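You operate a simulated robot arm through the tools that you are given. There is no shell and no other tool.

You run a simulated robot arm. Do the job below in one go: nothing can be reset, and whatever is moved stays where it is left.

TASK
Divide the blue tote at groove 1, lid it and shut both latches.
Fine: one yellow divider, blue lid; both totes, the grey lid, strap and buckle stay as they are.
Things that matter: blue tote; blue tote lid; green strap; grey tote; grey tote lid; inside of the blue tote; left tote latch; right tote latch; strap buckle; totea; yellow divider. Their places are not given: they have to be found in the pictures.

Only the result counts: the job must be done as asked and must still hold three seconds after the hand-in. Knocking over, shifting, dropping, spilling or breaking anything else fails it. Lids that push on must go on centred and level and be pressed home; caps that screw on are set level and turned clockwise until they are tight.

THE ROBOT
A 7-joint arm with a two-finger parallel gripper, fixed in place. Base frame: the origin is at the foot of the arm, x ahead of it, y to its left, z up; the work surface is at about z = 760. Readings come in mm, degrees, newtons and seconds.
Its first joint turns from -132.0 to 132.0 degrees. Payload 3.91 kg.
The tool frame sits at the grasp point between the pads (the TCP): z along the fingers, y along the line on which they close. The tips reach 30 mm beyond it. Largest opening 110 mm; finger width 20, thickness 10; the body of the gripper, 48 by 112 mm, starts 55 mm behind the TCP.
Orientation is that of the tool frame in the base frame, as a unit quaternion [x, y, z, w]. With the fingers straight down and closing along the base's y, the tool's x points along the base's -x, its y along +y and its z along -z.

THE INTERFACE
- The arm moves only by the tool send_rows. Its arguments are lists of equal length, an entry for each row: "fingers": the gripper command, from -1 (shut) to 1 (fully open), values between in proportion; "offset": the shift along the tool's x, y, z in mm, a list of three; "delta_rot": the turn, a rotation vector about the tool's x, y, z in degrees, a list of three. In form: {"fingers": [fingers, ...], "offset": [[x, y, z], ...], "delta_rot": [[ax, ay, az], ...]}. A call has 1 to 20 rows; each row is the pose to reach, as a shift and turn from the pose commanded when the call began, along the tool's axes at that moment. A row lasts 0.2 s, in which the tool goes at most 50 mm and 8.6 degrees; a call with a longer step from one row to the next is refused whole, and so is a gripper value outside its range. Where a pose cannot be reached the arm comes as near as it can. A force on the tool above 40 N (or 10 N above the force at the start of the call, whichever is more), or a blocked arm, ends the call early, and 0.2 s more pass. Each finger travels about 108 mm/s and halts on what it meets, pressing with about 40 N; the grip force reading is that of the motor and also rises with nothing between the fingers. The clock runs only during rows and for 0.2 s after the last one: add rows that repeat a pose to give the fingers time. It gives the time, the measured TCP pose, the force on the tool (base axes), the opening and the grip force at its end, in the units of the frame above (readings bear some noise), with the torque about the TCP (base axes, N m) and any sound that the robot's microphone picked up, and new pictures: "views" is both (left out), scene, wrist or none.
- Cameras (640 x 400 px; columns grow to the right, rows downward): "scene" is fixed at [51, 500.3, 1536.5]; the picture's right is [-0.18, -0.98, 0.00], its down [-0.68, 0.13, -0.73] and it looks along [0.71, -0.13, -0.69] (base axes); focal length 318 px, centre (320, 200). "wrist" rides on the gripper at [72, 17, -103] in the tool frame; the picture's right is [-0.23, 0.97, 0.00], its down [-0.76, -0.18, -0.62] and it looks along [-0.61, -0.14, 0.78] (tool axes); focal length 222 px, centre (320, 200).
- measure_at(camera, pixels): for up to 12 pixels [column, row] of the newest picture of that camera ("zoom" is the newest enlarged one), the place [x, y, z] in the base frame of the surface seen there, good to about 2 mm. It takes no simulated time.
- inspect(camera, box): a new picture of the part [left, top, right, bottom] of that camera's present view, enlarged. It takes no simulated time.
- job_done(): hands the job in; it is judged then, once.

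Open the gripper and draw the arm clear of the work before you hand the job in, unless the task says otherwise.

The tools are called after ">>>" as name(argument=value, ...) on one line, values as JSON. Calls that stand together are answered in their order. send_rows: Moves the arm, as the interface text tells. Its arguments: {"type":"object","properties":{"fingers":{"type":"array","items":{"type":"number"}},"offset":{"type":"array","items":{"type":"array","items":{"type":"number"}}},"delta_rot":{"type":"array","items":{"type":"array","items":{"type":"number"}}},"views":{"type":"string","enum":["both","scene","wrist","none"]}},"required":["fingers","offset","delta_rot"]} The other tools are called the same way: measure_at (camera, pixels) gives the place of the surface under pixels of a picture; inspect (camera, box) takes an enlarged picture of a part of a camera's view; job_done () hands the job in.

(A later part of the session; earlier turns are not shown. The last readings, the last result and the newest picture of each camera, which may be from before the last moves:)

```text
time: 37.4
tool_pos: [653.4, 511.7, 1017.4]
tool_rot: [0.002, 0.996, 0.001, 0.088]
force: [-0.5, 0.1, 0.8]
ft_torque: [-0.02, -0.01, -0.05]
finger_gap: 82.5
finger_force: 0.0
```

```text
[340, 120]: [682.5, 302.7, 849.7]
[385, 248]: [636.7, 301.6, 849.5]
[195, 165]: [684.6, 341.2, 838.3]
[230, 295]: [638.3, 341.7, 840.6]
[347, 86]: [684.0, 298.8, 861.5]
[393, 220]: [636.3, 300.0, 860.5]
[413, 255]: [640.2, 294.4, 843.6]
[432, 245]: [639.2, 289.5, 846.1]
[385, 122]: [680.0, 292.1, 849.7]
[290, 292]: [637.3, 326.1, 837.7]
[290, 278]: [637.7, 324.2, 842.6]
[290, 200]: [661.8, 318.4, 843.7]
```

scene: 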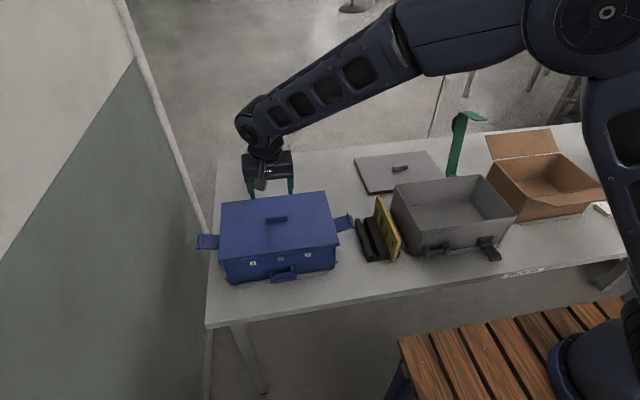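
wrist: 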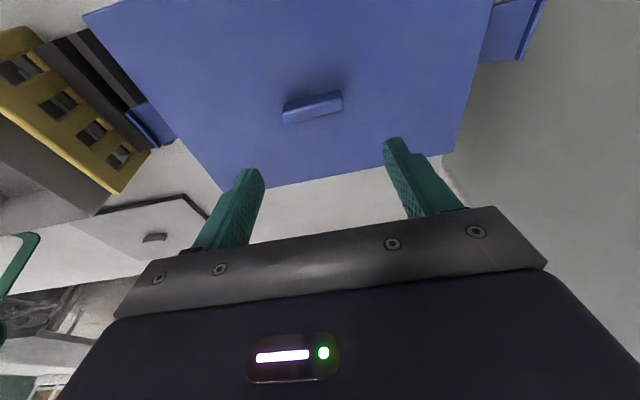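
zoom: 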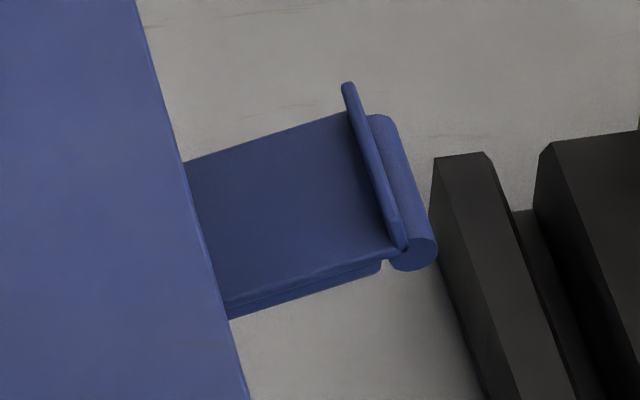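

The latch plates are 45 mm wide (x 638–683), rising 15° outward to a lip at y≈720/300 and a pull-roll beyond. Before closing them I will stand the tool upright over the handle, re-grip it to centre the lid (about 1.5 mm off in y) and press evenly with both fingertips.

>>> send_rows(fingers=[0.5, 0.5, 0.5, 0.5, 0.5], offset=[[2, -0.5, 20], [4, -1, 45], [6.2, -1.3, 77.1], [6.2, -1.3, 77.1], [6.2, -1.3, 77.1]], delta_rot=[[0, 4, 0], [0, 8, 0], [0, 10, 0], [0, 10, 0], [0, 10, 0]])

>>> inspect(camera="wrist", box=[200, 60, 440, 230])

```text
time: 38.6
tool_pos: [659.5, 507.9, 939.8]
tool_rot: [0.0, 1.0, 0.001, 0.001]
force: [-0.4, -0.5, 1.1]
ft_torque: [0.01, 0.01, 0.02]
finger_gap: 82.6
finger_force: 0.0
```

scene: 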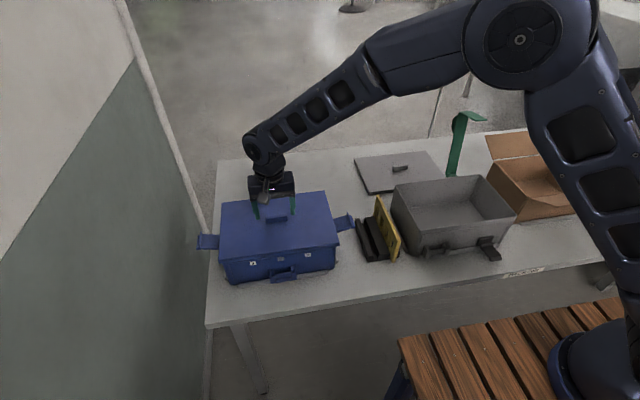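
wrist: 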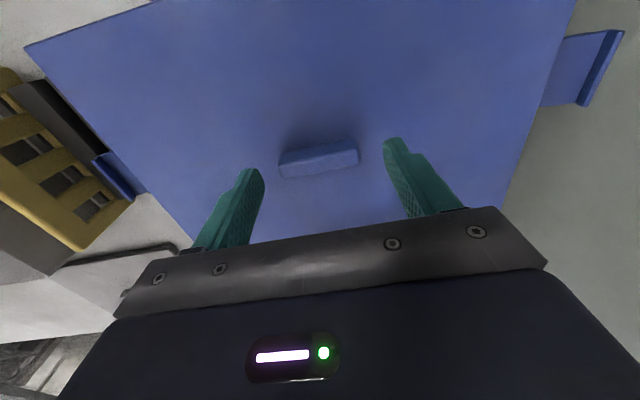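

```text
2.35 times, centred on (320, 145) of wrist
```

zoom: 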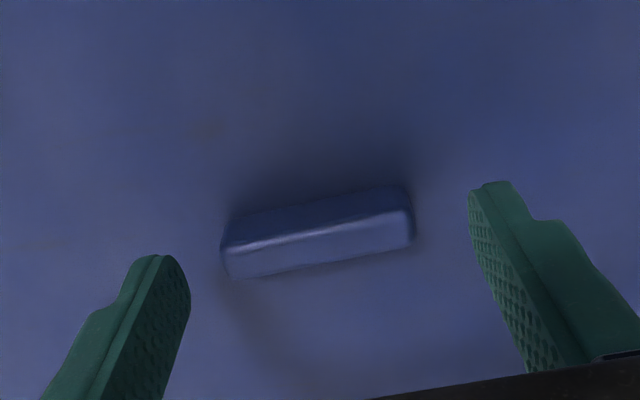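

I measure the handle here to place the centring grip precisely.

>>> measure_at(camera="zoom", pixels=[[223, 255], [412, 225], [228, 225], [405, 190], [320, 215], [320, 235], [320, 260], [320, 264], [240, 268], [405, 240]])

>>> measure_at(camera="wrist", pixels=[[30, 48], [110, 140], [190, 235], [570, 10], [540, 90], [505, 200], [245, 175], [395, 145]])

```text
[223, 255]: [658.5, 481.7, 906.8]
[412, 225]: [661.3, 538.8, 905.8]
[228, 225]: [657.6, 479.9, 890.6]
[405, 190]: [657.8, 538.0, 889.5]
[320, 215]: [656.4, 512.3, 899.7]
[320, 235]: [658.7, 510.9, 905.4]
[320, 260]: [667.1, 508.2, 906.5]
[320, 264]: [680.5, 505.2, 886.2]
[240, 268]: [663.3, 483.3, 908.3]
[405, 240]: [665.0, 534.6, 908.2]
```

```text
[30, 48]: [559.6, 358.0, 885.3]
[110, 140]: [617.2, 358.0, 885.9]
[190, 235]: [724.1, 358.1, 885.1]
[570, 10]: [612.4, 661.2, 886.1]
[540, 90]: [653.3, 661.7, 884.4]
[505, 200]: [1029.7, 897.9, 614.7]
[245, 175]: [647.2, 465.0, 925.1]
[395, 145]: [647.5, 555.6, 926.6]
```

Lid is now measured at y 357.5–662.3 (centre 509.9), within 1 mm of the tote's. I descend 22 mm around the handle, close to centre it, then press down on the lid with the tips.

>>> send_rows(fingers=[0.5, 0.5, 0.5, 0.3, 0.1, -0.3, -0.3, -0.3, -0.3, -0.3, -0.3], offset=[[-1.5, 0.5, 10], [-1.5, 0.5, 18], [-1.5, 0.5, 22], [-1.5, 0.5, 22], [-1.5, 0.5, 22], [-1.5, 0.5, 22], [-1.5, 0.5, 23], [-1.5, 0.5, 24], [-1.5, 0.5, 25], [-1.5, 0.5, 26], [-1.5, 0.5, 26.5]], delta_rot=[[0, 0, 0], [0, 0, 0], [0, 0, 0], [0, 0, 0], [0, 0, 0], [0, 0, 0], [0, 0, 0], [0, 0, 0], [0, 0, 0], [0, 0, 0], [0, 0, 0]])

```text
time: 41.0
tool_pos: [662.4, 511.1, 915.1]
tool_rot: [0.0, 1.0, 0.003, 0.002]
force: [-5.6, -4.6, 13.2]
ft_torque: [-1.12, 0.81, -0.2]
finger_gap: 59.7
finger_force: 39.9
stopped in row 11: the force on the tool passed its limit at 42 N (the readings are from after the stop); the commanded pose is now the measured one
```

scene: 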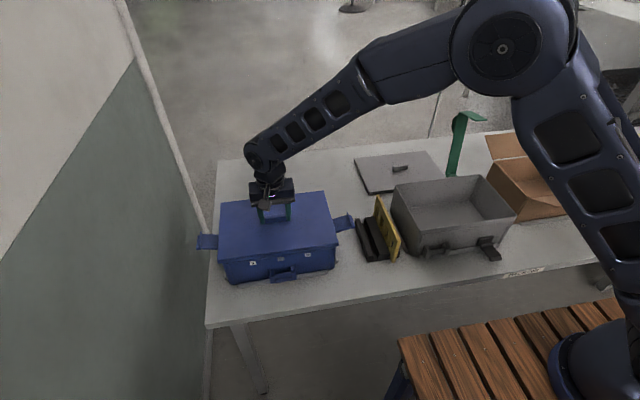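
wrist: 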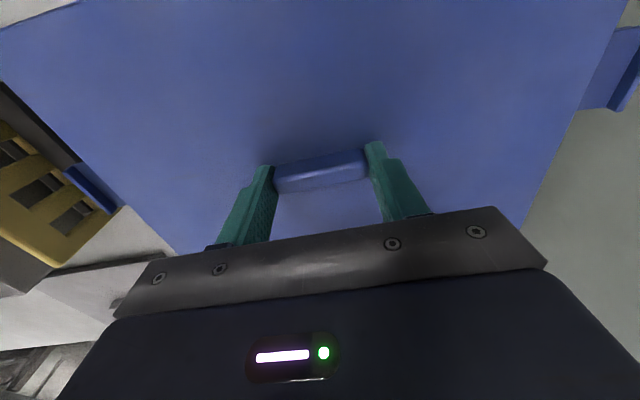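

Pressed solidly to 42 N. I open, rise 110 mm, and then yaw the tool −90° so the fingers close along x.

>>> send_rows(fingers=[0.0, 0.5, 0.5, 0.5, 0.5, 0.5, 0.3, 0.2, 0.1, 0.1, 0.1, 0.1, 0.1, 0.1, 0.1, 0.1, 0.1, 0.1], offset=[[0, 0, 0], [0, 0, 0], [0, 0, 0], [0, 0, -20], [0, 0, -50], [0, 0, -80], [0, 0, -110], [0, 0, -110], [0, 0, -110], [0, 0, -110], [0, 0, -110], [0, 0, -110], [0, 0, -110], [0, 0, -110], [0, 0, -110], [0, 0, -110], [0, 0, -110], [0, 0, -110]], delta_rot=[[0, 0, 0], [0, 0, 0], [0, 0, 0], [0, 0, 0], [0, 0, 0], [0, 0, -8], [0, 0, -16], [0, 0, -24], [0, 0, -32], [0, 0, -40], [0, 0, -48], [0, 0, -56], [0, 0, -64], [0, 0, -72], [0, 0, -80], [0, 0, -86], [0, 0, -90], [0, 0, -90]])

>>> inspect(camera="scene", box=[190, 180, 360, 290])

```text
time: 44.8
tool_pos: [662.8, 510.5, 1025.0]
tool_rot: [-0.707, 0.707, 0.0, 0.002]
force: [-0.2, -0.3, 0.9]
ft_torque: [-0.01, 0.03, 0.04]
finger_gap: 60.4
finger_force: 0.1
```

scene: 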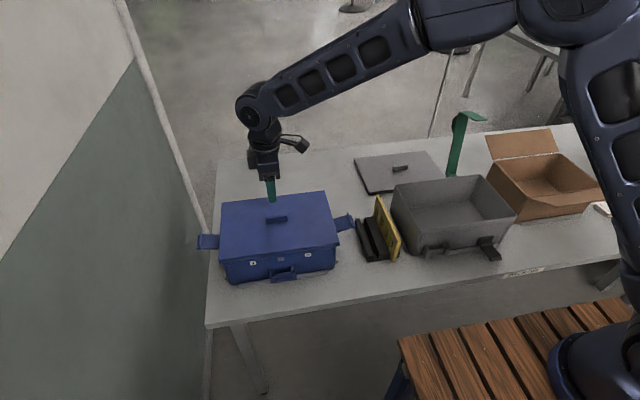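
wrist: 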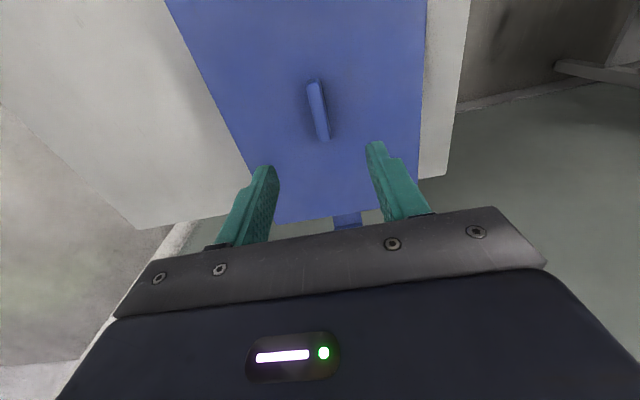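

```text
3.64 times, centred on (275, 235) of scene
```

zoom: 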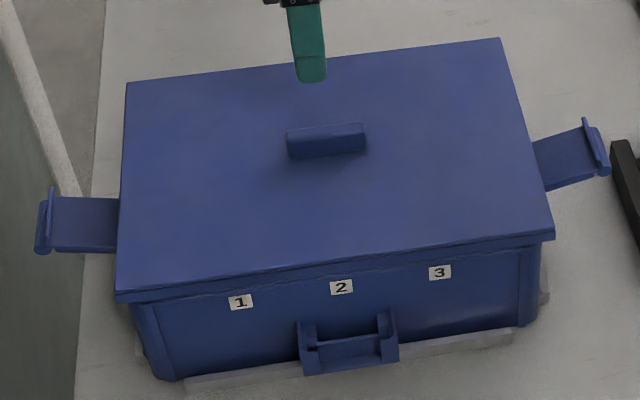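

Yaw is done and the fingers now close along x. I go to the right latch first, hovering above its roll at about (660.5, 293), with the camera looking at it from outside.

>>> send_rows(fingers=[0.1, 0.1, 0.1, 0.1, 0.1, 0.1, 0.1, 0.1], offset=[[40, 0.5, 0], [85, 1, 0], [130, 1.5, 0], [175, 2.2, 0], [217.6, 2.2, 20], [217.6, 2.2, 60], [217.6, 2.2, 95], [217.6, 2.2, 95]], delta_rot=[[0, 0, 0], [0, 0, 0], [0, 0, 0], [0, 0, 0], [0, 0, 0], [0, 0, 0], [0, 0, 0], [0, 0, 0]])

>>> inspect(camera="wrist", box=[220, 60, 440, 220])

>>> inspect(camera="scene", box=[310, 170, 390, 250])

```text
time: 46.5
tool_pos: [661.5, 293.0, 928.1]
tool_rot: [-0.707, 0.707, 0.001, 0.003]
force: [-0.3, -1.2, -0.2]
ft_torque: [-0.03, 0.02, -0.02]
finger_gap: 60.6
finger_force: 0.0
```

scene: 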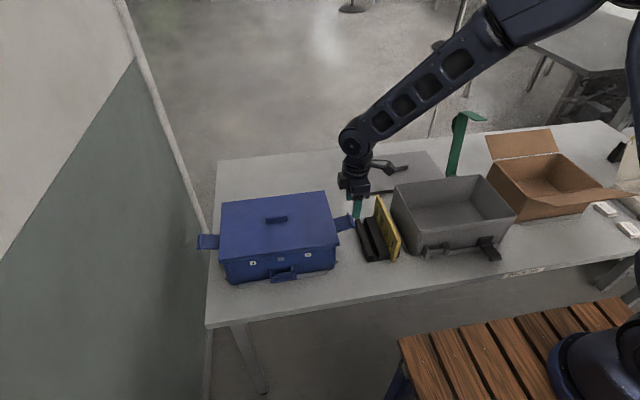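
wrist: 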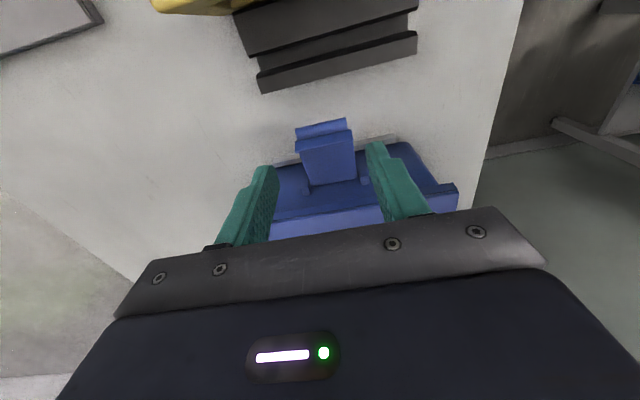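

```text
2.50 times, centred on (330, 140) of wrist
```

zoom: 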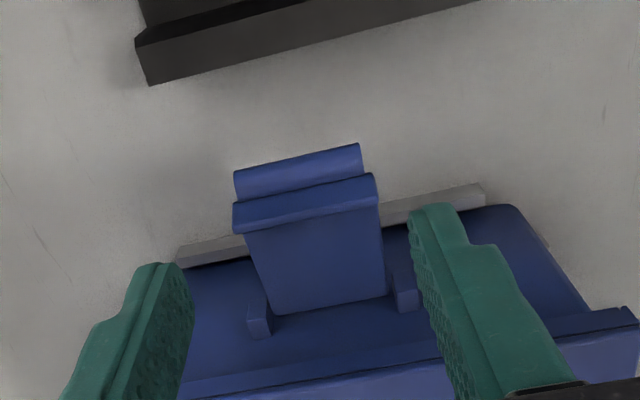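

```text
5.00 times, centred on (350, 210) of scene
```

zoom: 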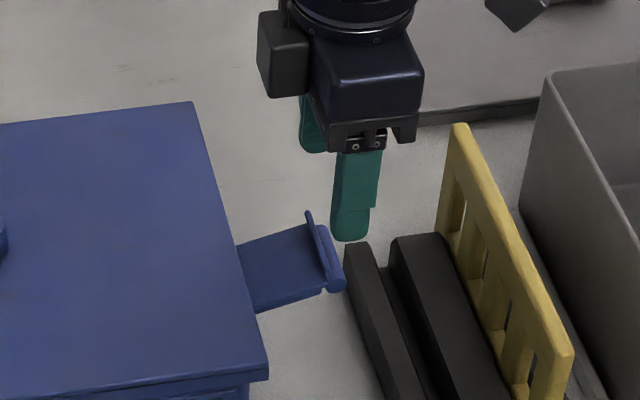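

Good view of the latch: roll at (298–346, 124–134), lip at (296–353, 134–146), hinge blocks at (305,184) and (364,174). I measure them.

>>> measure_at(camera="wrist", pixels=[[305, 183], [304, 188], [364, 174], [363, 169], [299, 134], [346, 124], [322, 127], [322, 131], [298, 148], [351, 136], [325, 160], [330, 180]])

```text
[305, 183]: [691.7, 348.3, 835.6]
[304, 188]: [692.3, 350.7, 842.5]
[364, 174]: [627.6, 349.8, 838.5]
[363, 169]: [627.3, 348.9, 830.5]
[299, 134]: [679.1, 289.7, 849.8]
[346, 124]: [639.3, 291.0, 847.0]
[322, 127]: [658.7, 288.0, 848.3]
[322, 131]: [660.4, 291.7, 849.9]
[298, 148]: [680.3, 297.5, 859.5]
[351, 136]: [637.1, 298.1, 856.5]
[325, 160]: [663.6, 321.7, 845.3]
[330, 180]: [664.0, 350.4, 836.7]
```

Hinge axis is about (y 353.5, z 835) and roll centre (293, 844), so radius ≈61 mm starting at 8.5°. I lower 64 mm so the tips straddle the roll's ends, then close.

>>> send_rows(fingers=[0.1, 0.1, 0.1, 0.1, 0.1, -0.1, -0.3, -0.5, -0.5], offset=[[0, 0.5, 20], [0, 0.5, 40], [0, 0.5, 56], [0, 0.5, 64], [0, 0.5, 64], [0, 0.5, 64], [0, 0.5, 64], [0, 0.5, 64], [0, 0.5, 64]], delta_rot=[[0, 0, 0], [0, 0, 0], [0, 0, 0], [0, 0, 0], [0, 0, 0], [0, 0, 0], [0, 0, 0], [0, 0, 0], [0, 0, 0]])

>>> inspect(camera="wrist", box=[220, 90, 440, 230])

>>> inspect(camera="scene", box=[310, 170, 390, 250])

```text
time: 48.5
tool_pos: [660.0, 294.8, 862.8]
tool_rot: [-0.707, 0.707, 0.001, 0.003]
force: [-0.8, 1.5, -0.7]
ft_torque: [-0.21, 0.07, 0.17]
finger_gap: 55.5
finger_force: 40.1
```

scene: 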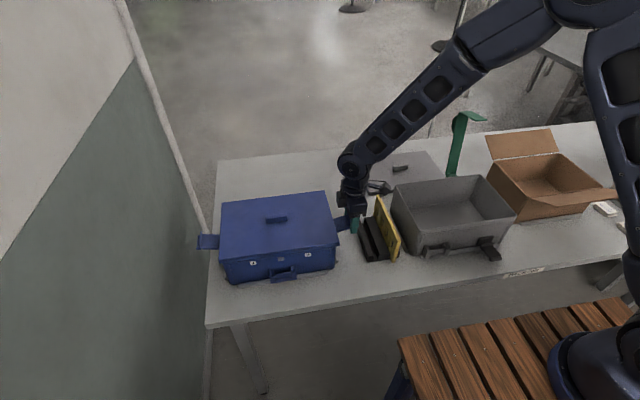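
wrist: 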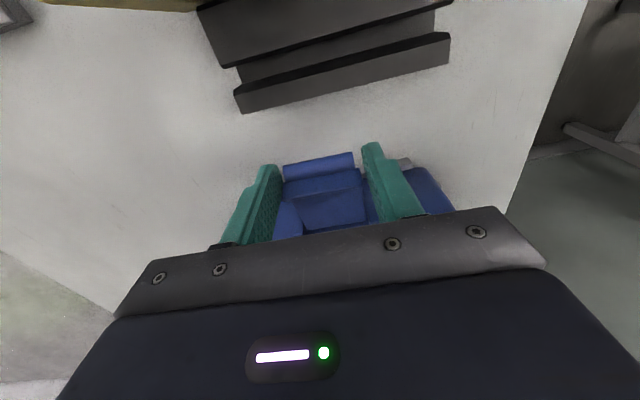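

```text
2.86 times, centred on (330, 160) of wrist
```

zoom: 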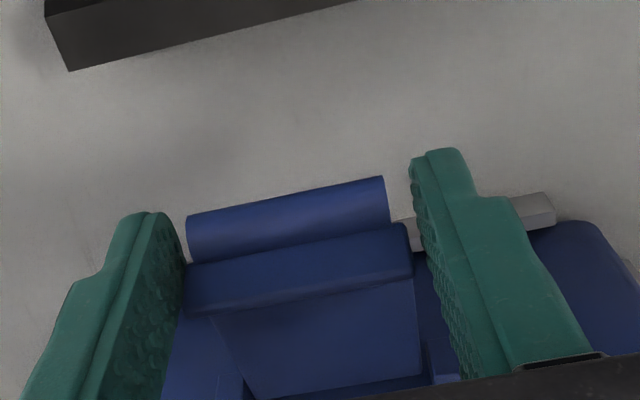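

```text
5.00 times, centred on (350, 210) of scene
```

zoom: 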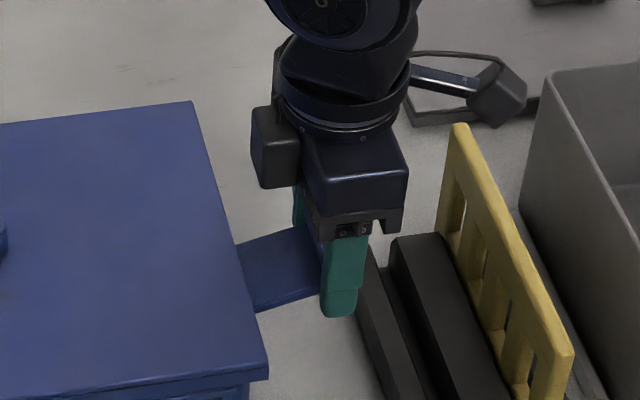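

The grip stopped at 55.5 mm, wider than the roll; fingers seem to bear on the wider lip. I look closer.

>>> inspect(camera="wrist", box=[255, 130, 405, 230])

```text
4.00 times, centred on (330, 180) of wrist
```

zoom: 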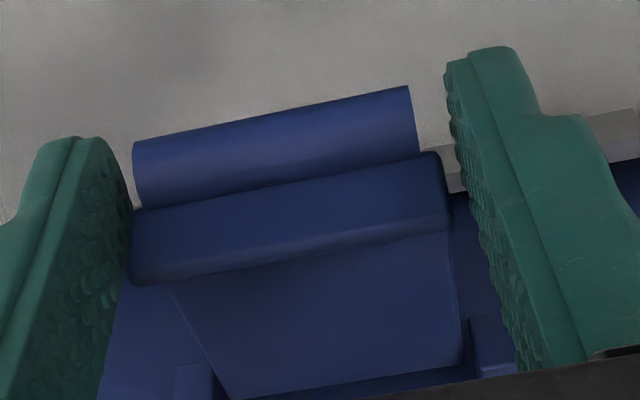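

>>> measure_at(camera="zoom", pixels=[[135, 215], [442, 165], [140, 165], [408, 110], [455, 90], [115, 180], [447, 225], [132, 270], [200, 340], [470, 200], [120, 240], [290, 130]])

```text
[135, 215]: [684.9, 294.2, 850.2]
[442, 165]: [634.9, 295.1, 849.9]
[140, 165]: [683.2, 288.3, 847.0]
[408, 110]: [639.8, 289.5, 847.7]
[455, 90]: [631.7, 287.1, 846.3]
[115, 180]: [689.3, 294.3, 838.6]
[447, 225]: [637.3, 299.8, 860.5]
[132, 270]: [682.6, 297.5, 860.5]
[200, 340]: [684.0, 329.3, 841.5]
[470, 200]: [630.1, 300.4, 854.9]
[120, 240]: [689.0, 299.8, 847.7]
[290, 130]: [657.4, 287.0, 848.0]
```

Faces measure at x≈689 and 631, close to the 50 mm lip; the 40 N stall suggests contact with the roll's rounded ends. I test by lifting along the first part of the arc.

>>> send_rows(fingers=[-0.5, -0.5, -0.5, -0.5], offset=[[-0.5, 0, -3.4], [-1.4, 0, -6.8], [-2.5, 0, -10.3], [-3.8, 0, -13.9]], delta_rot=[[0, 0, 0], [0, 0, 0], [0, 0, 0], [0, 0, 0]])

>>> inspect(camera="wrist", box=[255, 130, 405, 230])

>>> inspect(camera="scene", box=[310, 170, 390, 250])

```text
time: 49.5
tool_pos: [660.9, 296.5, 877.5]
tool_rot: [-0.706, 0.708, 0.0, 0.003]
force: [0.4, 0.9, -6.8]
ft_torque: [-1.06, -0.04, 0.04]
finger_gap: 55.4
finger_force: 40.0
```

scene: 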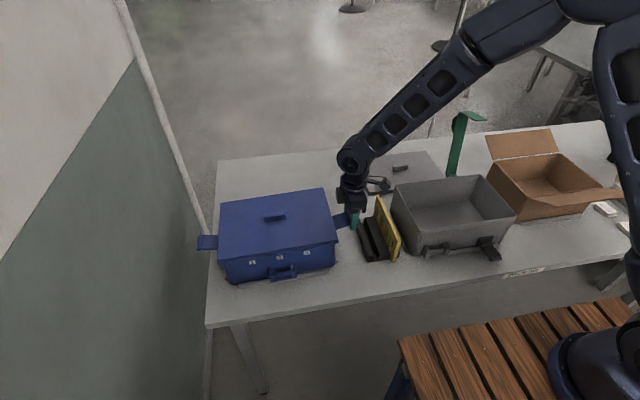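
wrist: 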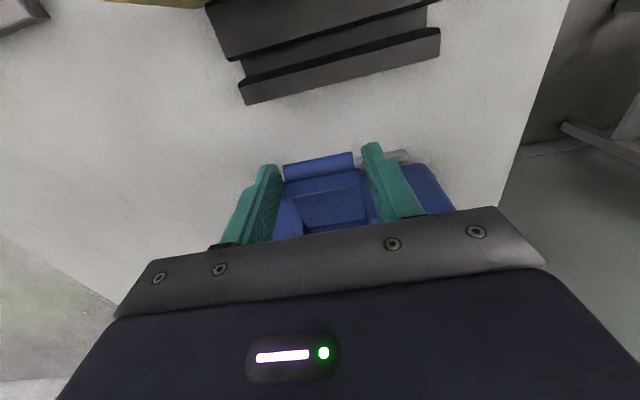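

```text
4.00 times, centred on (330, 180) of wrist
```

zoom: 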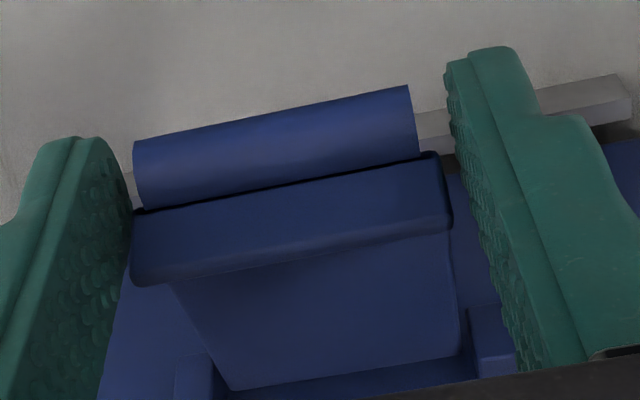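

```text
5.00 times, centred on (350, 210) of scene
```

zoom: 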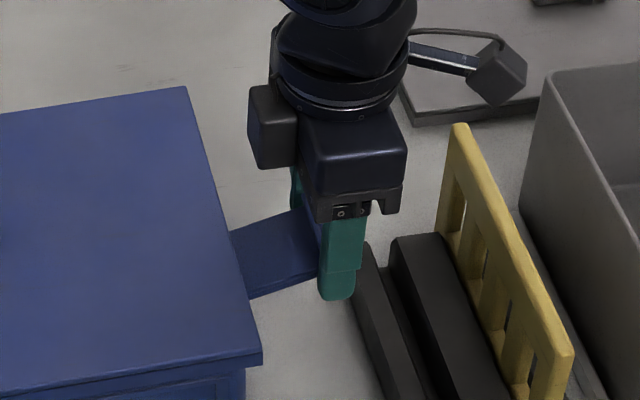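

The tote's right side is rising with the latch (lid edge moved up in the scene) instead of the latch turning. I lower back immediately along the same path.

>>> send_rows(fingers=[-0.5, -0.5, -0.5, -0.5, -0.5, -0.5], offset=[[1.0, 0, 3.2], [2.1, 0, 6.5], [3, 0, 9.8], [3.6, 0, 12.5], [3.8, 0, 13.9], [3.8, 0, 13.9]], delta_rot=[[0, 0, 0], [0, 0, 0], [0, 0, 0], [0, 0, 0], [0, 0, 0], [0, 0, 0]])

>>> inspect(camera="scene", box=[190, 180, 360, 290])

```text
time: 51.0
tool_pos: [659.9, 294.6, 864.7]
tool_rot: [0.707, -0.707, 0.0, -0.004]
force: [-4.7, -6.2, 17.9]
ft_torque: [0.78, 0.11, 0.04]
finger_gap: 55.6
finger_force: 40.5
```

scene: 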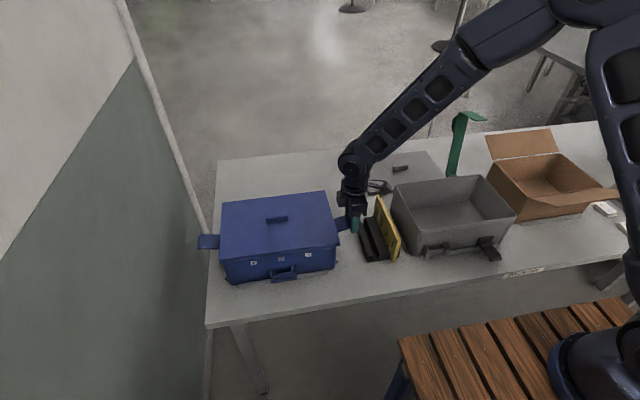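
wrist: 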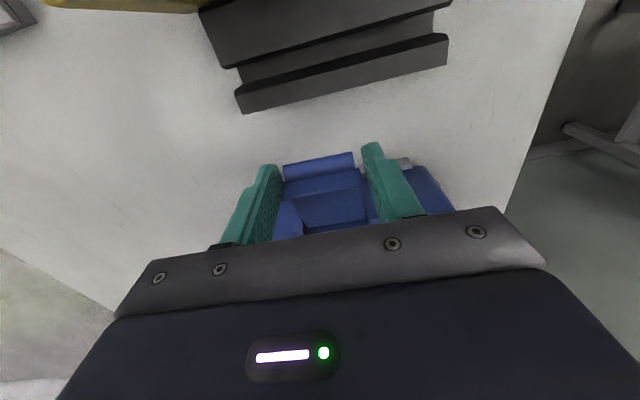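

```text
3.64 times, centred on (275, 235) of scene
```

zoom: 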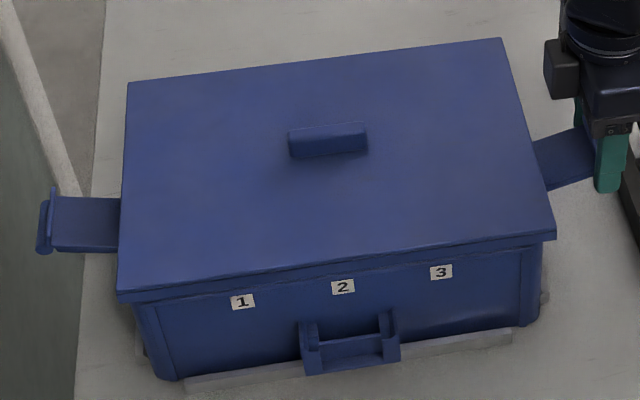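

The tote is back flat (labels within ~0.3 px). Clamping the roll locks its rotation, so I'll release, rise, and instead hook closed fingers under the plate from the front.

>>> send_rows(fingers=[-0.2, 0.2, 0.4, 0.4, 0.4, 0.4, 0.4, 0.4], offset=[[0, 0, 0], [0, 0, 0], [0, 0, 0], [0, 0, -20], [0, 0, -50], [0, 0, -90], [0, 0, -135], [0, 0, -135]], delta_rot=[[0, 0, 0], [0, 0, 0], [0, 0, 0], [0, 0, 0], [0, 0, 0], [0, 0, 0], [0, 0, 0], [0, 0, 0]])

>>> inspect(camera="scene", box=[190, 180, 360, 290])

```text
time: 52.8
tool_pos: [660.8, 294.9, 998.2]
tool_rot: [-0.706, 0.708, 0.0, 0.004]
force: [0.1, -0.4, -0.8]
ft_torque: [-0.01, 0.03, 0.02]
finger_gap: 77.0
finger_force: 0.2
```

scene: 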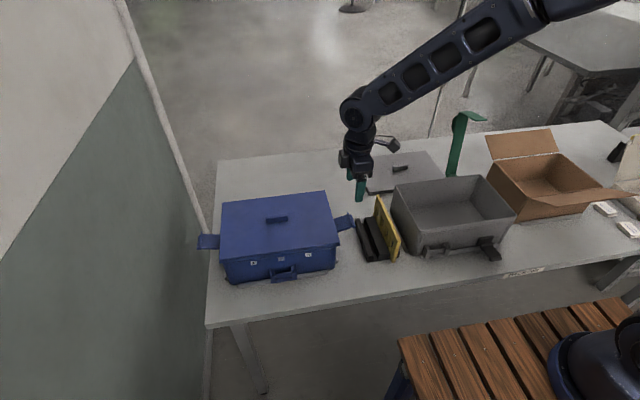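
wrist: 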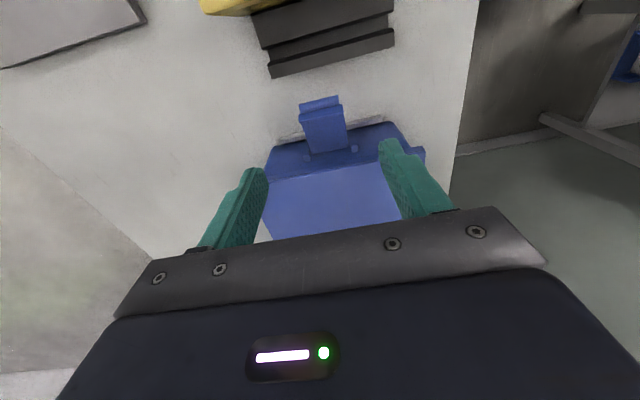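

```text
3.64 times, centred on (275, 235) of scene
```

zoom: 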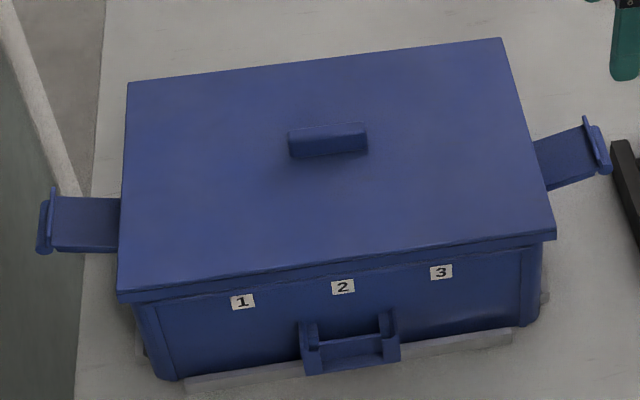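

The tote looks settled. I verify lid level, and measure the right latch again plus the left wall distance for later.

>>> measure_at(camera="zoom", pixels=[[135, 275], [140, 100], [525, 225], [490, 60], [242, 302], [342, 287], [440, 272], [120, 230], [525, 130], [590, 130], [50, 220], [30, 300]])

>>> inspect(camera="scene", box=[325, 205, 365, 240])

>>> measure_at(camera="scene", pixels=[[150, 200], [190, 250], [170, 300], [120, 150], [185, 180]])

```text
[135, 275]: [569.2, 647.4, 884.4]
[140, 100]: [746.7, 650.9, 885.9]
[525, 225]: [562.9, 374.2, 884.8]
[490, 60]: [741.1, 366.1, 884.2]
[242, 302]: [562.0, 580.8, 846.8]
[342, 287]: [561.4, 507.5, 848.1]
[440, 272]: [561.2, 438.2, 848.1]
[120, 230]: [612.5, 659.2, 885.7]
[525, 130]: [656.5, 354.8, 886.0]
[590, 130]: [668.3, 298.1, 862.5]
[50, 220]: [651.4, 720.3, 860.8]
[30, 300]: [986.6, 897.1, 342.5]
```

```text
11.43 times, centred on (345, 222) of scene
```

zoom: 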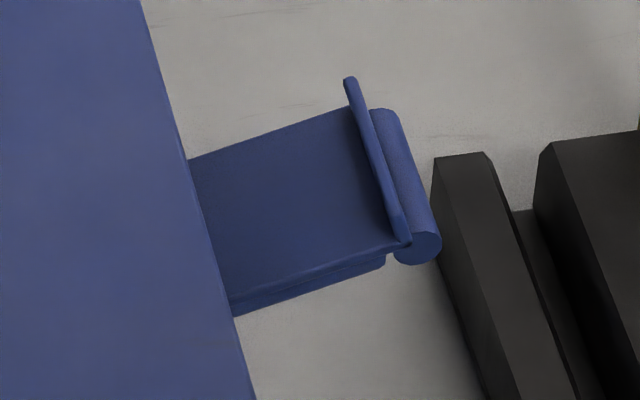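

```text
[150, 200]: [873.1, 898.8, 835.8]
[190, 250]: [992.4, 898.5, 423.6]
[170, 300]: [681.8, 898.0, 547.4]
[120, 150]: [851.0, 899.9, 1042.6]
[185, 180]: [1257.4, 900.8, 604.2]
```

Everything is level and in place (wall at y≈899 leaves room). I close the fingers and yaw +165° back the other way so the camera ends up on the tote side and the hand stays clear of the divider.

>>> send_rows(fingers=[0, -0.5, -1, -1, -1, -1, -1, -1, -1, -1, -1, -1, -1, -1, -1, -1, -1, -1, -1, -1], offset=[[0, 5, 0], [0, 10, 0], [0, 15, 0], [0, 20, 0], [0, 25, 0], [0, 30, 0], [0, 35, 0], [0, 40, 0], [0, 45, 0], [0, 50, 0], [0, 55, 0], [0, 60, 0], [0, 60, 0], [0, 60, 0], [0, 60, 0], [0, 60, 0], [0, 60, 0], [0, 60, 0], [0, 60, 0], [0, 60, 0]], delta_rot=[[0, 0, 8.25], [0, 0, 16.5], [0, 0, 24.75], [0, 0, 33], [0, 0, 41.25], [0, 0, 49.5], [0, 0, 57.75], [0, 0, 66], [0, 0, 74.25], [0, 0, 82.5], [0, 0, 90.75], [0, 0, 99], [0, 0, 107.25], [0, 0, 115.5], [0, 0, 123.75], [0, 0, 132], [0, 0, 140.25], [0, 0, 148.5], [0, 0, 156.75], [0, 0, 165]])

```text
time: 57.0
tool_pos: [599.8, 293.1, 998.7]
tool_rot: [0.61, 0.792, 0.002, 0.001]
force: [0.3, 0.6, 0.7]
ft_torque: [-0.01, 0.01, 0.02]
finger_gap: 0.2
finger_force: 37.8
```

scene: 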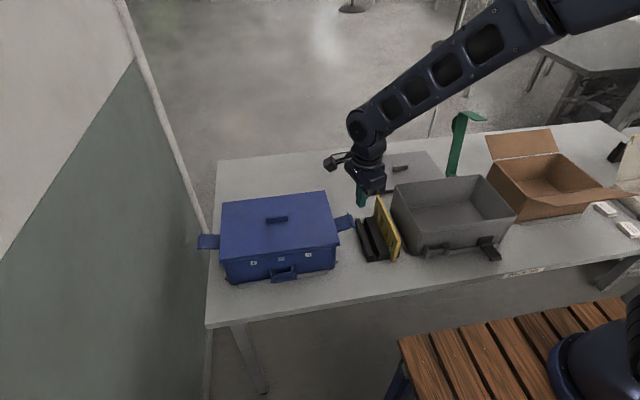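
wrist: 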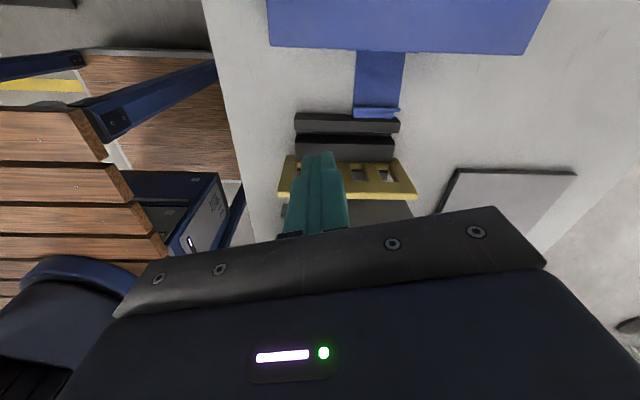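

Yaw is right (tool y along heading 15°, camera on the tote side). I now tilt the fingers forward by 60°, staying at this height, to check reachability.

>>> send_rows(fingers=[-1, -1, -1, -1, -1, -1, -1, -1, -1], offset=[[0, 0, 0], [0, 0, 0], [0, 0, 0], [0, 0, 0], [0, 0, 0], [0, 0, 0], [0, 0, 0], [0, 0, 0], [0, 0, 0]], delta_rot=[[-8, 0, 0], [-16, 0, 0], [-24, 0, 0], [-32, 0, 0], [-40, 0, 0], [-48, 0, 0], [-55, 0, 0], [-60, 0, 0], [-60, 0, 0]])

```text
time: 59.0
tool_pos: [599.8, 293.1, 999.4]
tool_rot: [0.527, 0.685, 0.4, 0.305]
force: [0.1, 0.6, -0.4]
ft_torque: [-0.02, 0.01, -0.01]
finger_gap: 0.3
finger_force: 37.8
```

scene: 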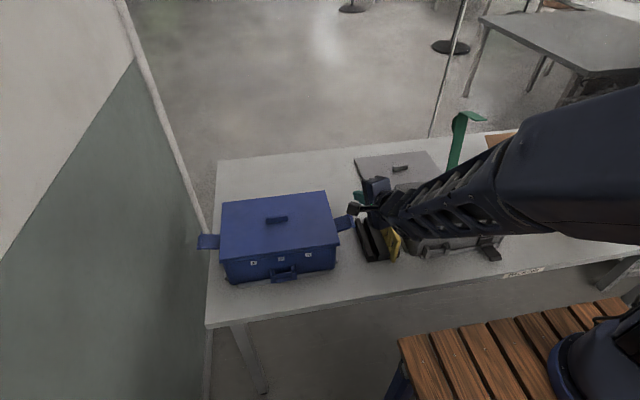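
wrist: 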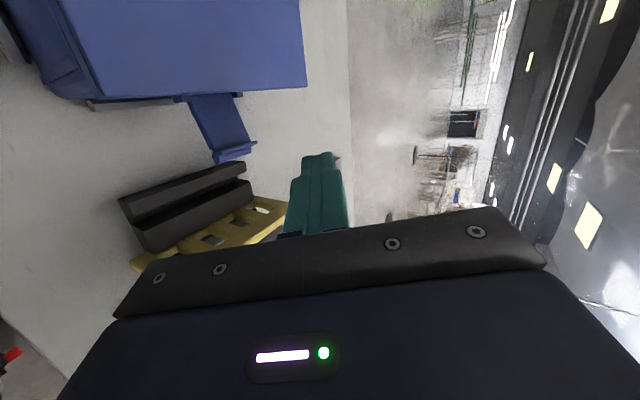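

The 60° tilt is fully reachable. I back off in x to 560 and lower to z≈833, with the fingertips in front of and below the right latch plate.

>>> send_rows(fingers=[-1, -1, -1, -1, -1, -1, -1, -1], offset=[[11.6, -19, -32.9], [11.6, -50, -15], [11.6, -85, 5.2], [11.6, -115, 22.5], [11.6, -140, 37], [11.6, -155, 45.6], [11.6, -164.9, 51.3], [11.6, -164.9, 51.3]], delta_rot=[[0, 0, 0], [0, 0, 0], [0, 0, 0], [0, 0, 0], [0, 0, 0], [0, 0, 0], [0, 0, 0], [0, 0, 0]])

>>> inspect(camera="scene", box=[310, 180, 430, 280])

>>> inspect(camera="wrist", box=[180, 60, 420, 240])

```text
time: 60.8
tool_pos: [561.1, 295.9, 830.5]
tool_rot: [0.528, 0.685, 0.399, 0.305]
force: [-0.5, -0.3, -0.2]
ft_torque: [0.02, -0.01, -0.01]
finger_gap: 0.0
finger_force: 37.8
```

scene: 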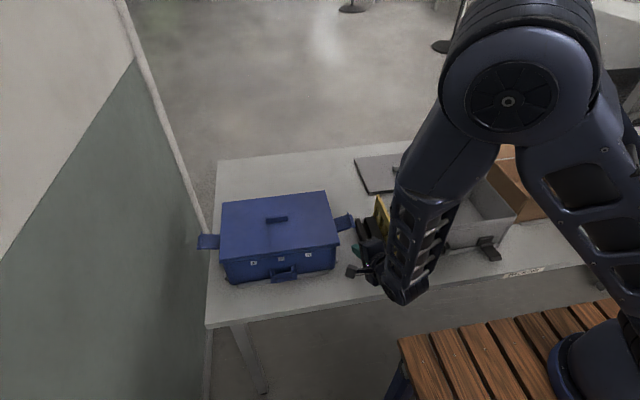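
wrist: 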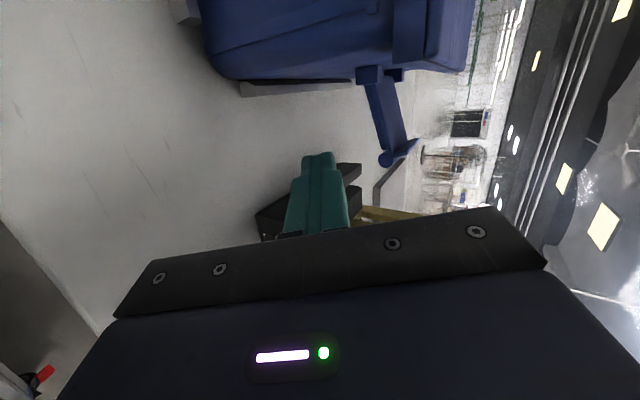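

```text
4.00 times, centred on (370, 230) of scene
```

zoom: 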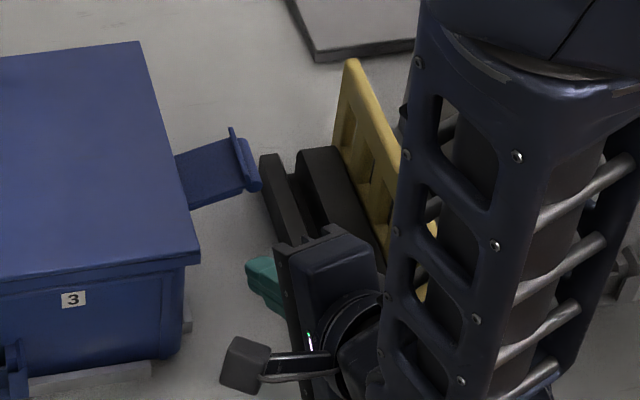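

```text
2.22 times, centred on (300, 150) of wrist
```

zoom: 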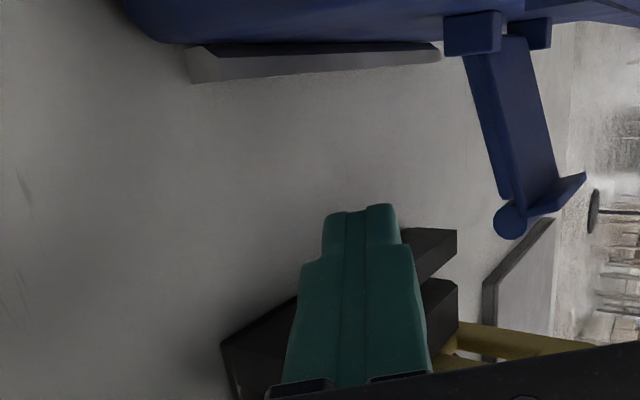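

The wrist camera now sees the latch end-on: hinge block (470,35), plate, lip (570,190) and roll (510,222) in the zoom. I measure the section and my fingertip.

>>> measure_at(camera="zoom", pixels=[[510, 222], [500, 235], [520, 208], [475, 60], [500, 170], [515, 195], [540, 100], [570, 190], [480, 35], [490, 130], [345, 215], [380, 210]])

```text
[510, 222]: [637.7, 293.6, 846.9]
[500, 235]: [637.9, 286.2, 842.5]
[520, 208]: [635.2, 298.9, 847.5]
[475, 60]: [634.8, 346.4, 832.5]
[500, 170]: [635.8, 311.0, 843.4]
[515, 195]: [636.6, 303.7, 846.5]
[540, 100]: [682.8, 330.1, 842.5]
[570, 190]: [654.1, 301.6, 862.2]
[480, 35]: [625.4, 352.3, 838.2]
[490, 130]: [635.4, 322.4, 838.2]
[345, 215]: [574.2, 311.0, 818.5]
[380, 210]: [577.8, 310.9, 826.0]
```

Clearance is fine: finger top at 834 vs plate underside ~842 and roll bottom ~840. I slide +62 mm in x under the latch.

>>> send_rows(fingers=[-1, -1, -1, -1, -1], offset=[[-4, 7.4, 12.9], [-8, 14.9, 25.8], [-12, 22.3, 38.6], [-16, 29.8, 51.5], [-16, 29.8, 51.5]], delta_rot=[[0, 0, 0], [0, 0, 0], [0, 0, 0], [0, 0, 0], [0, 0, 0]])

>>> inspect(camera="wrist", box=[240, 90, 400, 210])

>>> inspect(camera="scene", box=[310, 180, 430, 280])

```text
time: 62.0
tool_pos: [623.1, 295.7, 831.4]
tool_rot: [0.527, 0.685, 0.399, 0.305]
force: [-0.4, -0.4, -0.6]
ft_torque: [0.0, 0.01, 0.0]
finger_gap: 0.0
finger_force: 38.1
```

scene: 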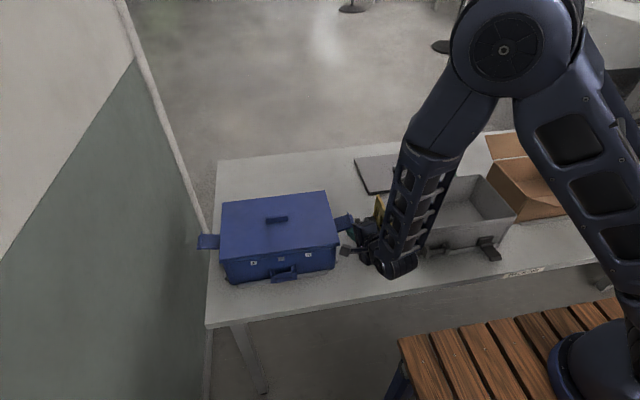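
wrist: 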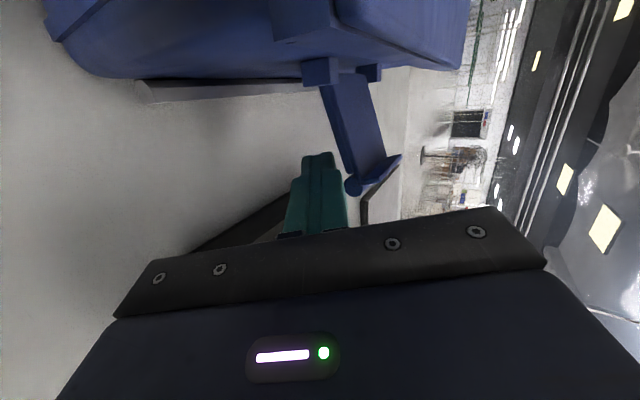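

```text
3.33 times, centred on (320, 150) of wrist
```

zoom: 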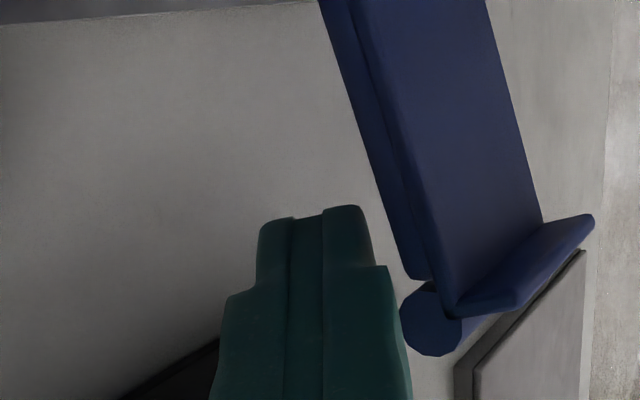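

```text
4.00 times, centred on (370, 230) of scene
```

zoom: 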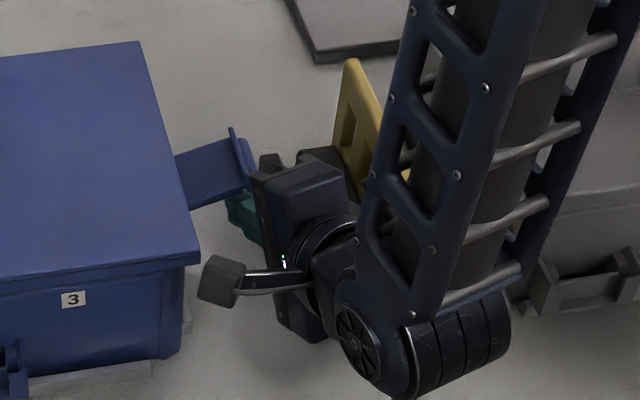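

The closed fingers are under the plate beside the roll with no contact. I raise along the first 20° of the arc and watch forces.

>>> send_rows(fingers=[-1, -1, -1, -1, -1, -1], offset=[[0, 2.6, -1.5], [0, 5.2, -3], [0.7, 8.75, -4.8], [1.4, 12, -6.5], [2.9, 15.4, -8], [4.3, 18.6, -9.4]], delta_rot=[[0, 0, 0], [0, 0, 0], [0, 0, 0], [0, 0, 0], [0, 0, 0], [0, 0, 0]])

>>> inspect(camera="wrist", box=[240, 60, 440, 210])

>>> inspect(camera="scene", box=[190, 180, 390, 290])

```text
time: 63.4
tool_pos: [623.7, 298.8, 852.2]
tool_rot: [0.527, 0.686, 0.4, 0.305]
force: [-0.2, 0.6, -0.1]
ft_torque: [0.02, -0.01, 0.01]
finger_gap: 0.0
finger_force: 37.3
```

scene: 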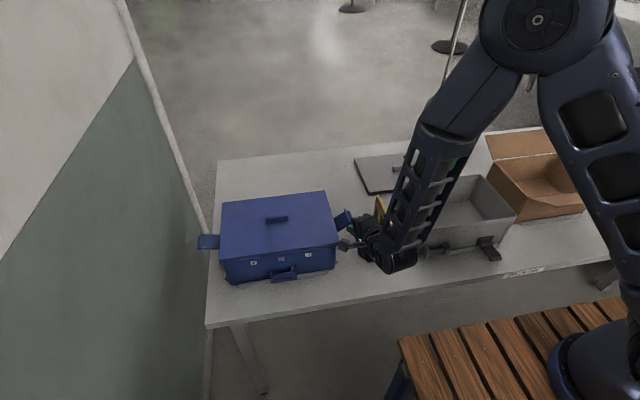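
wrist: 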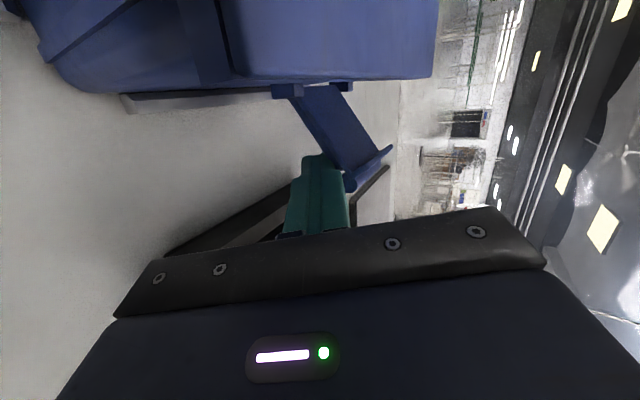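

```text
2.67 times, centred on (340, 135) of wrist
```

zoom: 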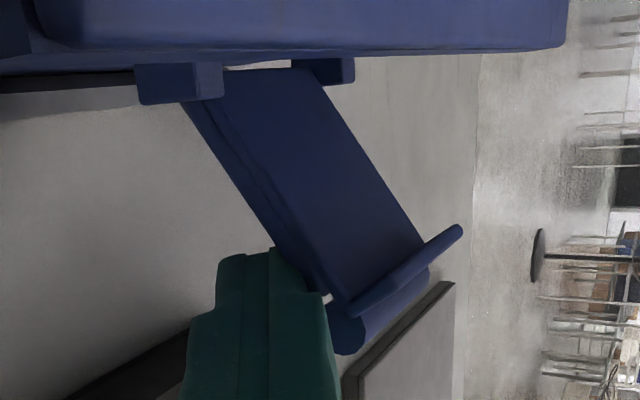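

```text
3.20 times, centred on (290, 235) of scene
```

zoom: 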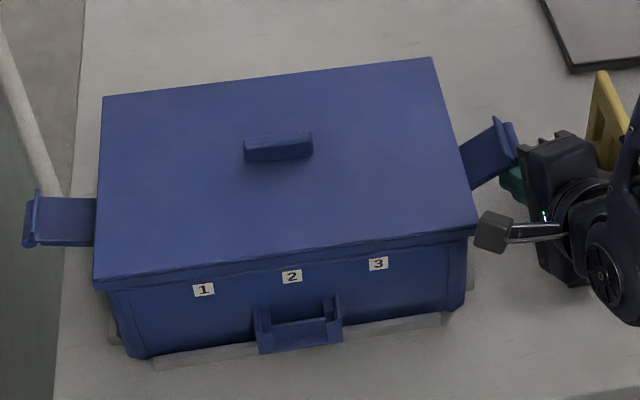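

The latch swings up freely (≈0 N). I continue along the arc to about 76°.

>>> send_rows(fingers=[-1, -1, -1, -1, -1, -1, -1, -1], offset=[[1.9, 3.1, -1.2], [4, 6.2, -2.3], [6.4, 9.1, -3.3], [9, 11.9, -4.1], [11.9, 14.5, -4.7], [14.9, 16.9, -5.1], [18.2, 19, -5.3], [21.5, 20.9, -5.4]], delta_rot=[[0, 0, 0], [0, 0, 0], [0, 0, 0], [0, 0, 0], [0, 0, 0], [0, 0, 0], [0, 0, 0], [0, 0, 0]])

>>> inspect(camera="wrist", box=[240, 60, 440, 210])

>>> inspect(camera="scene", box=[190, 180, 390, 290])

```text
time: 65.2
tool_pos: [622.7, 323.0, 873.1]
tool_rot: [0.528, 0.685, 0.399, 0.305]
force: [-0.1, 0.5, -0.3]
ft_torque: [0.0, 0.03, -0.01]
finger_gap: 0.1
finger_force: 37.1
```

scene: 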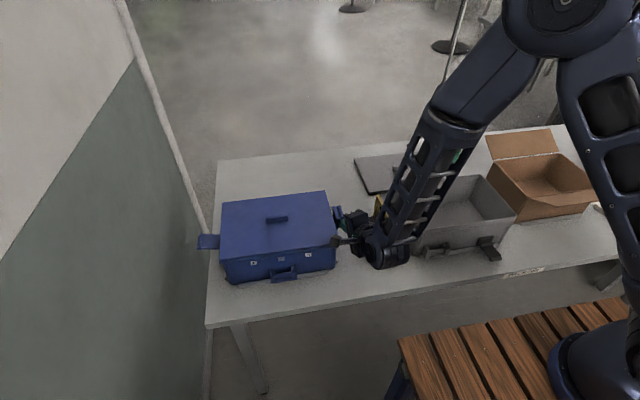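
wrist: 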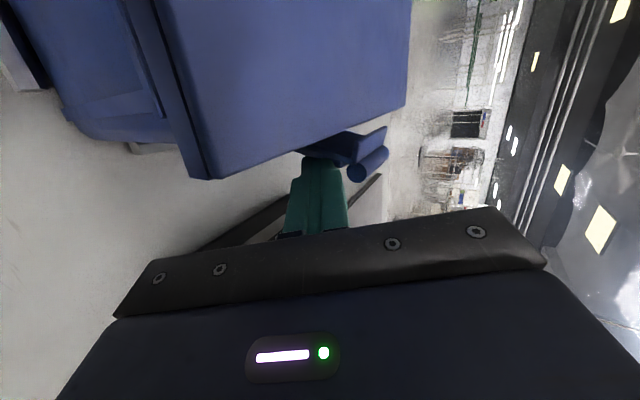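

```text
2.67 times, centred on (340, 135) of wrist
```

zoom: 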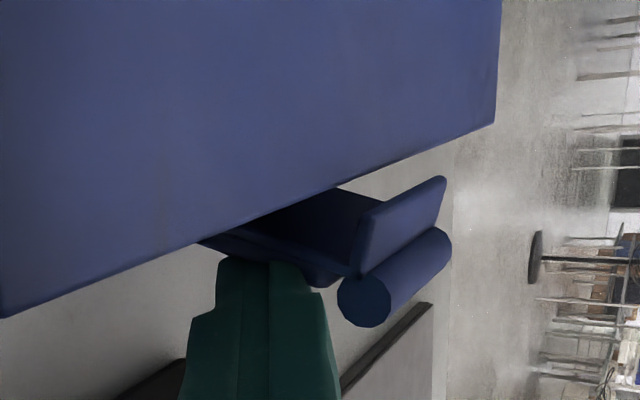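

```text
3.20 times, centred on (290, 235) of scene
```

zoom: 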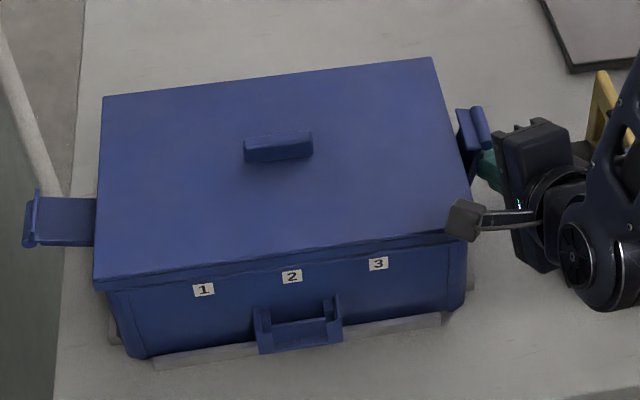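

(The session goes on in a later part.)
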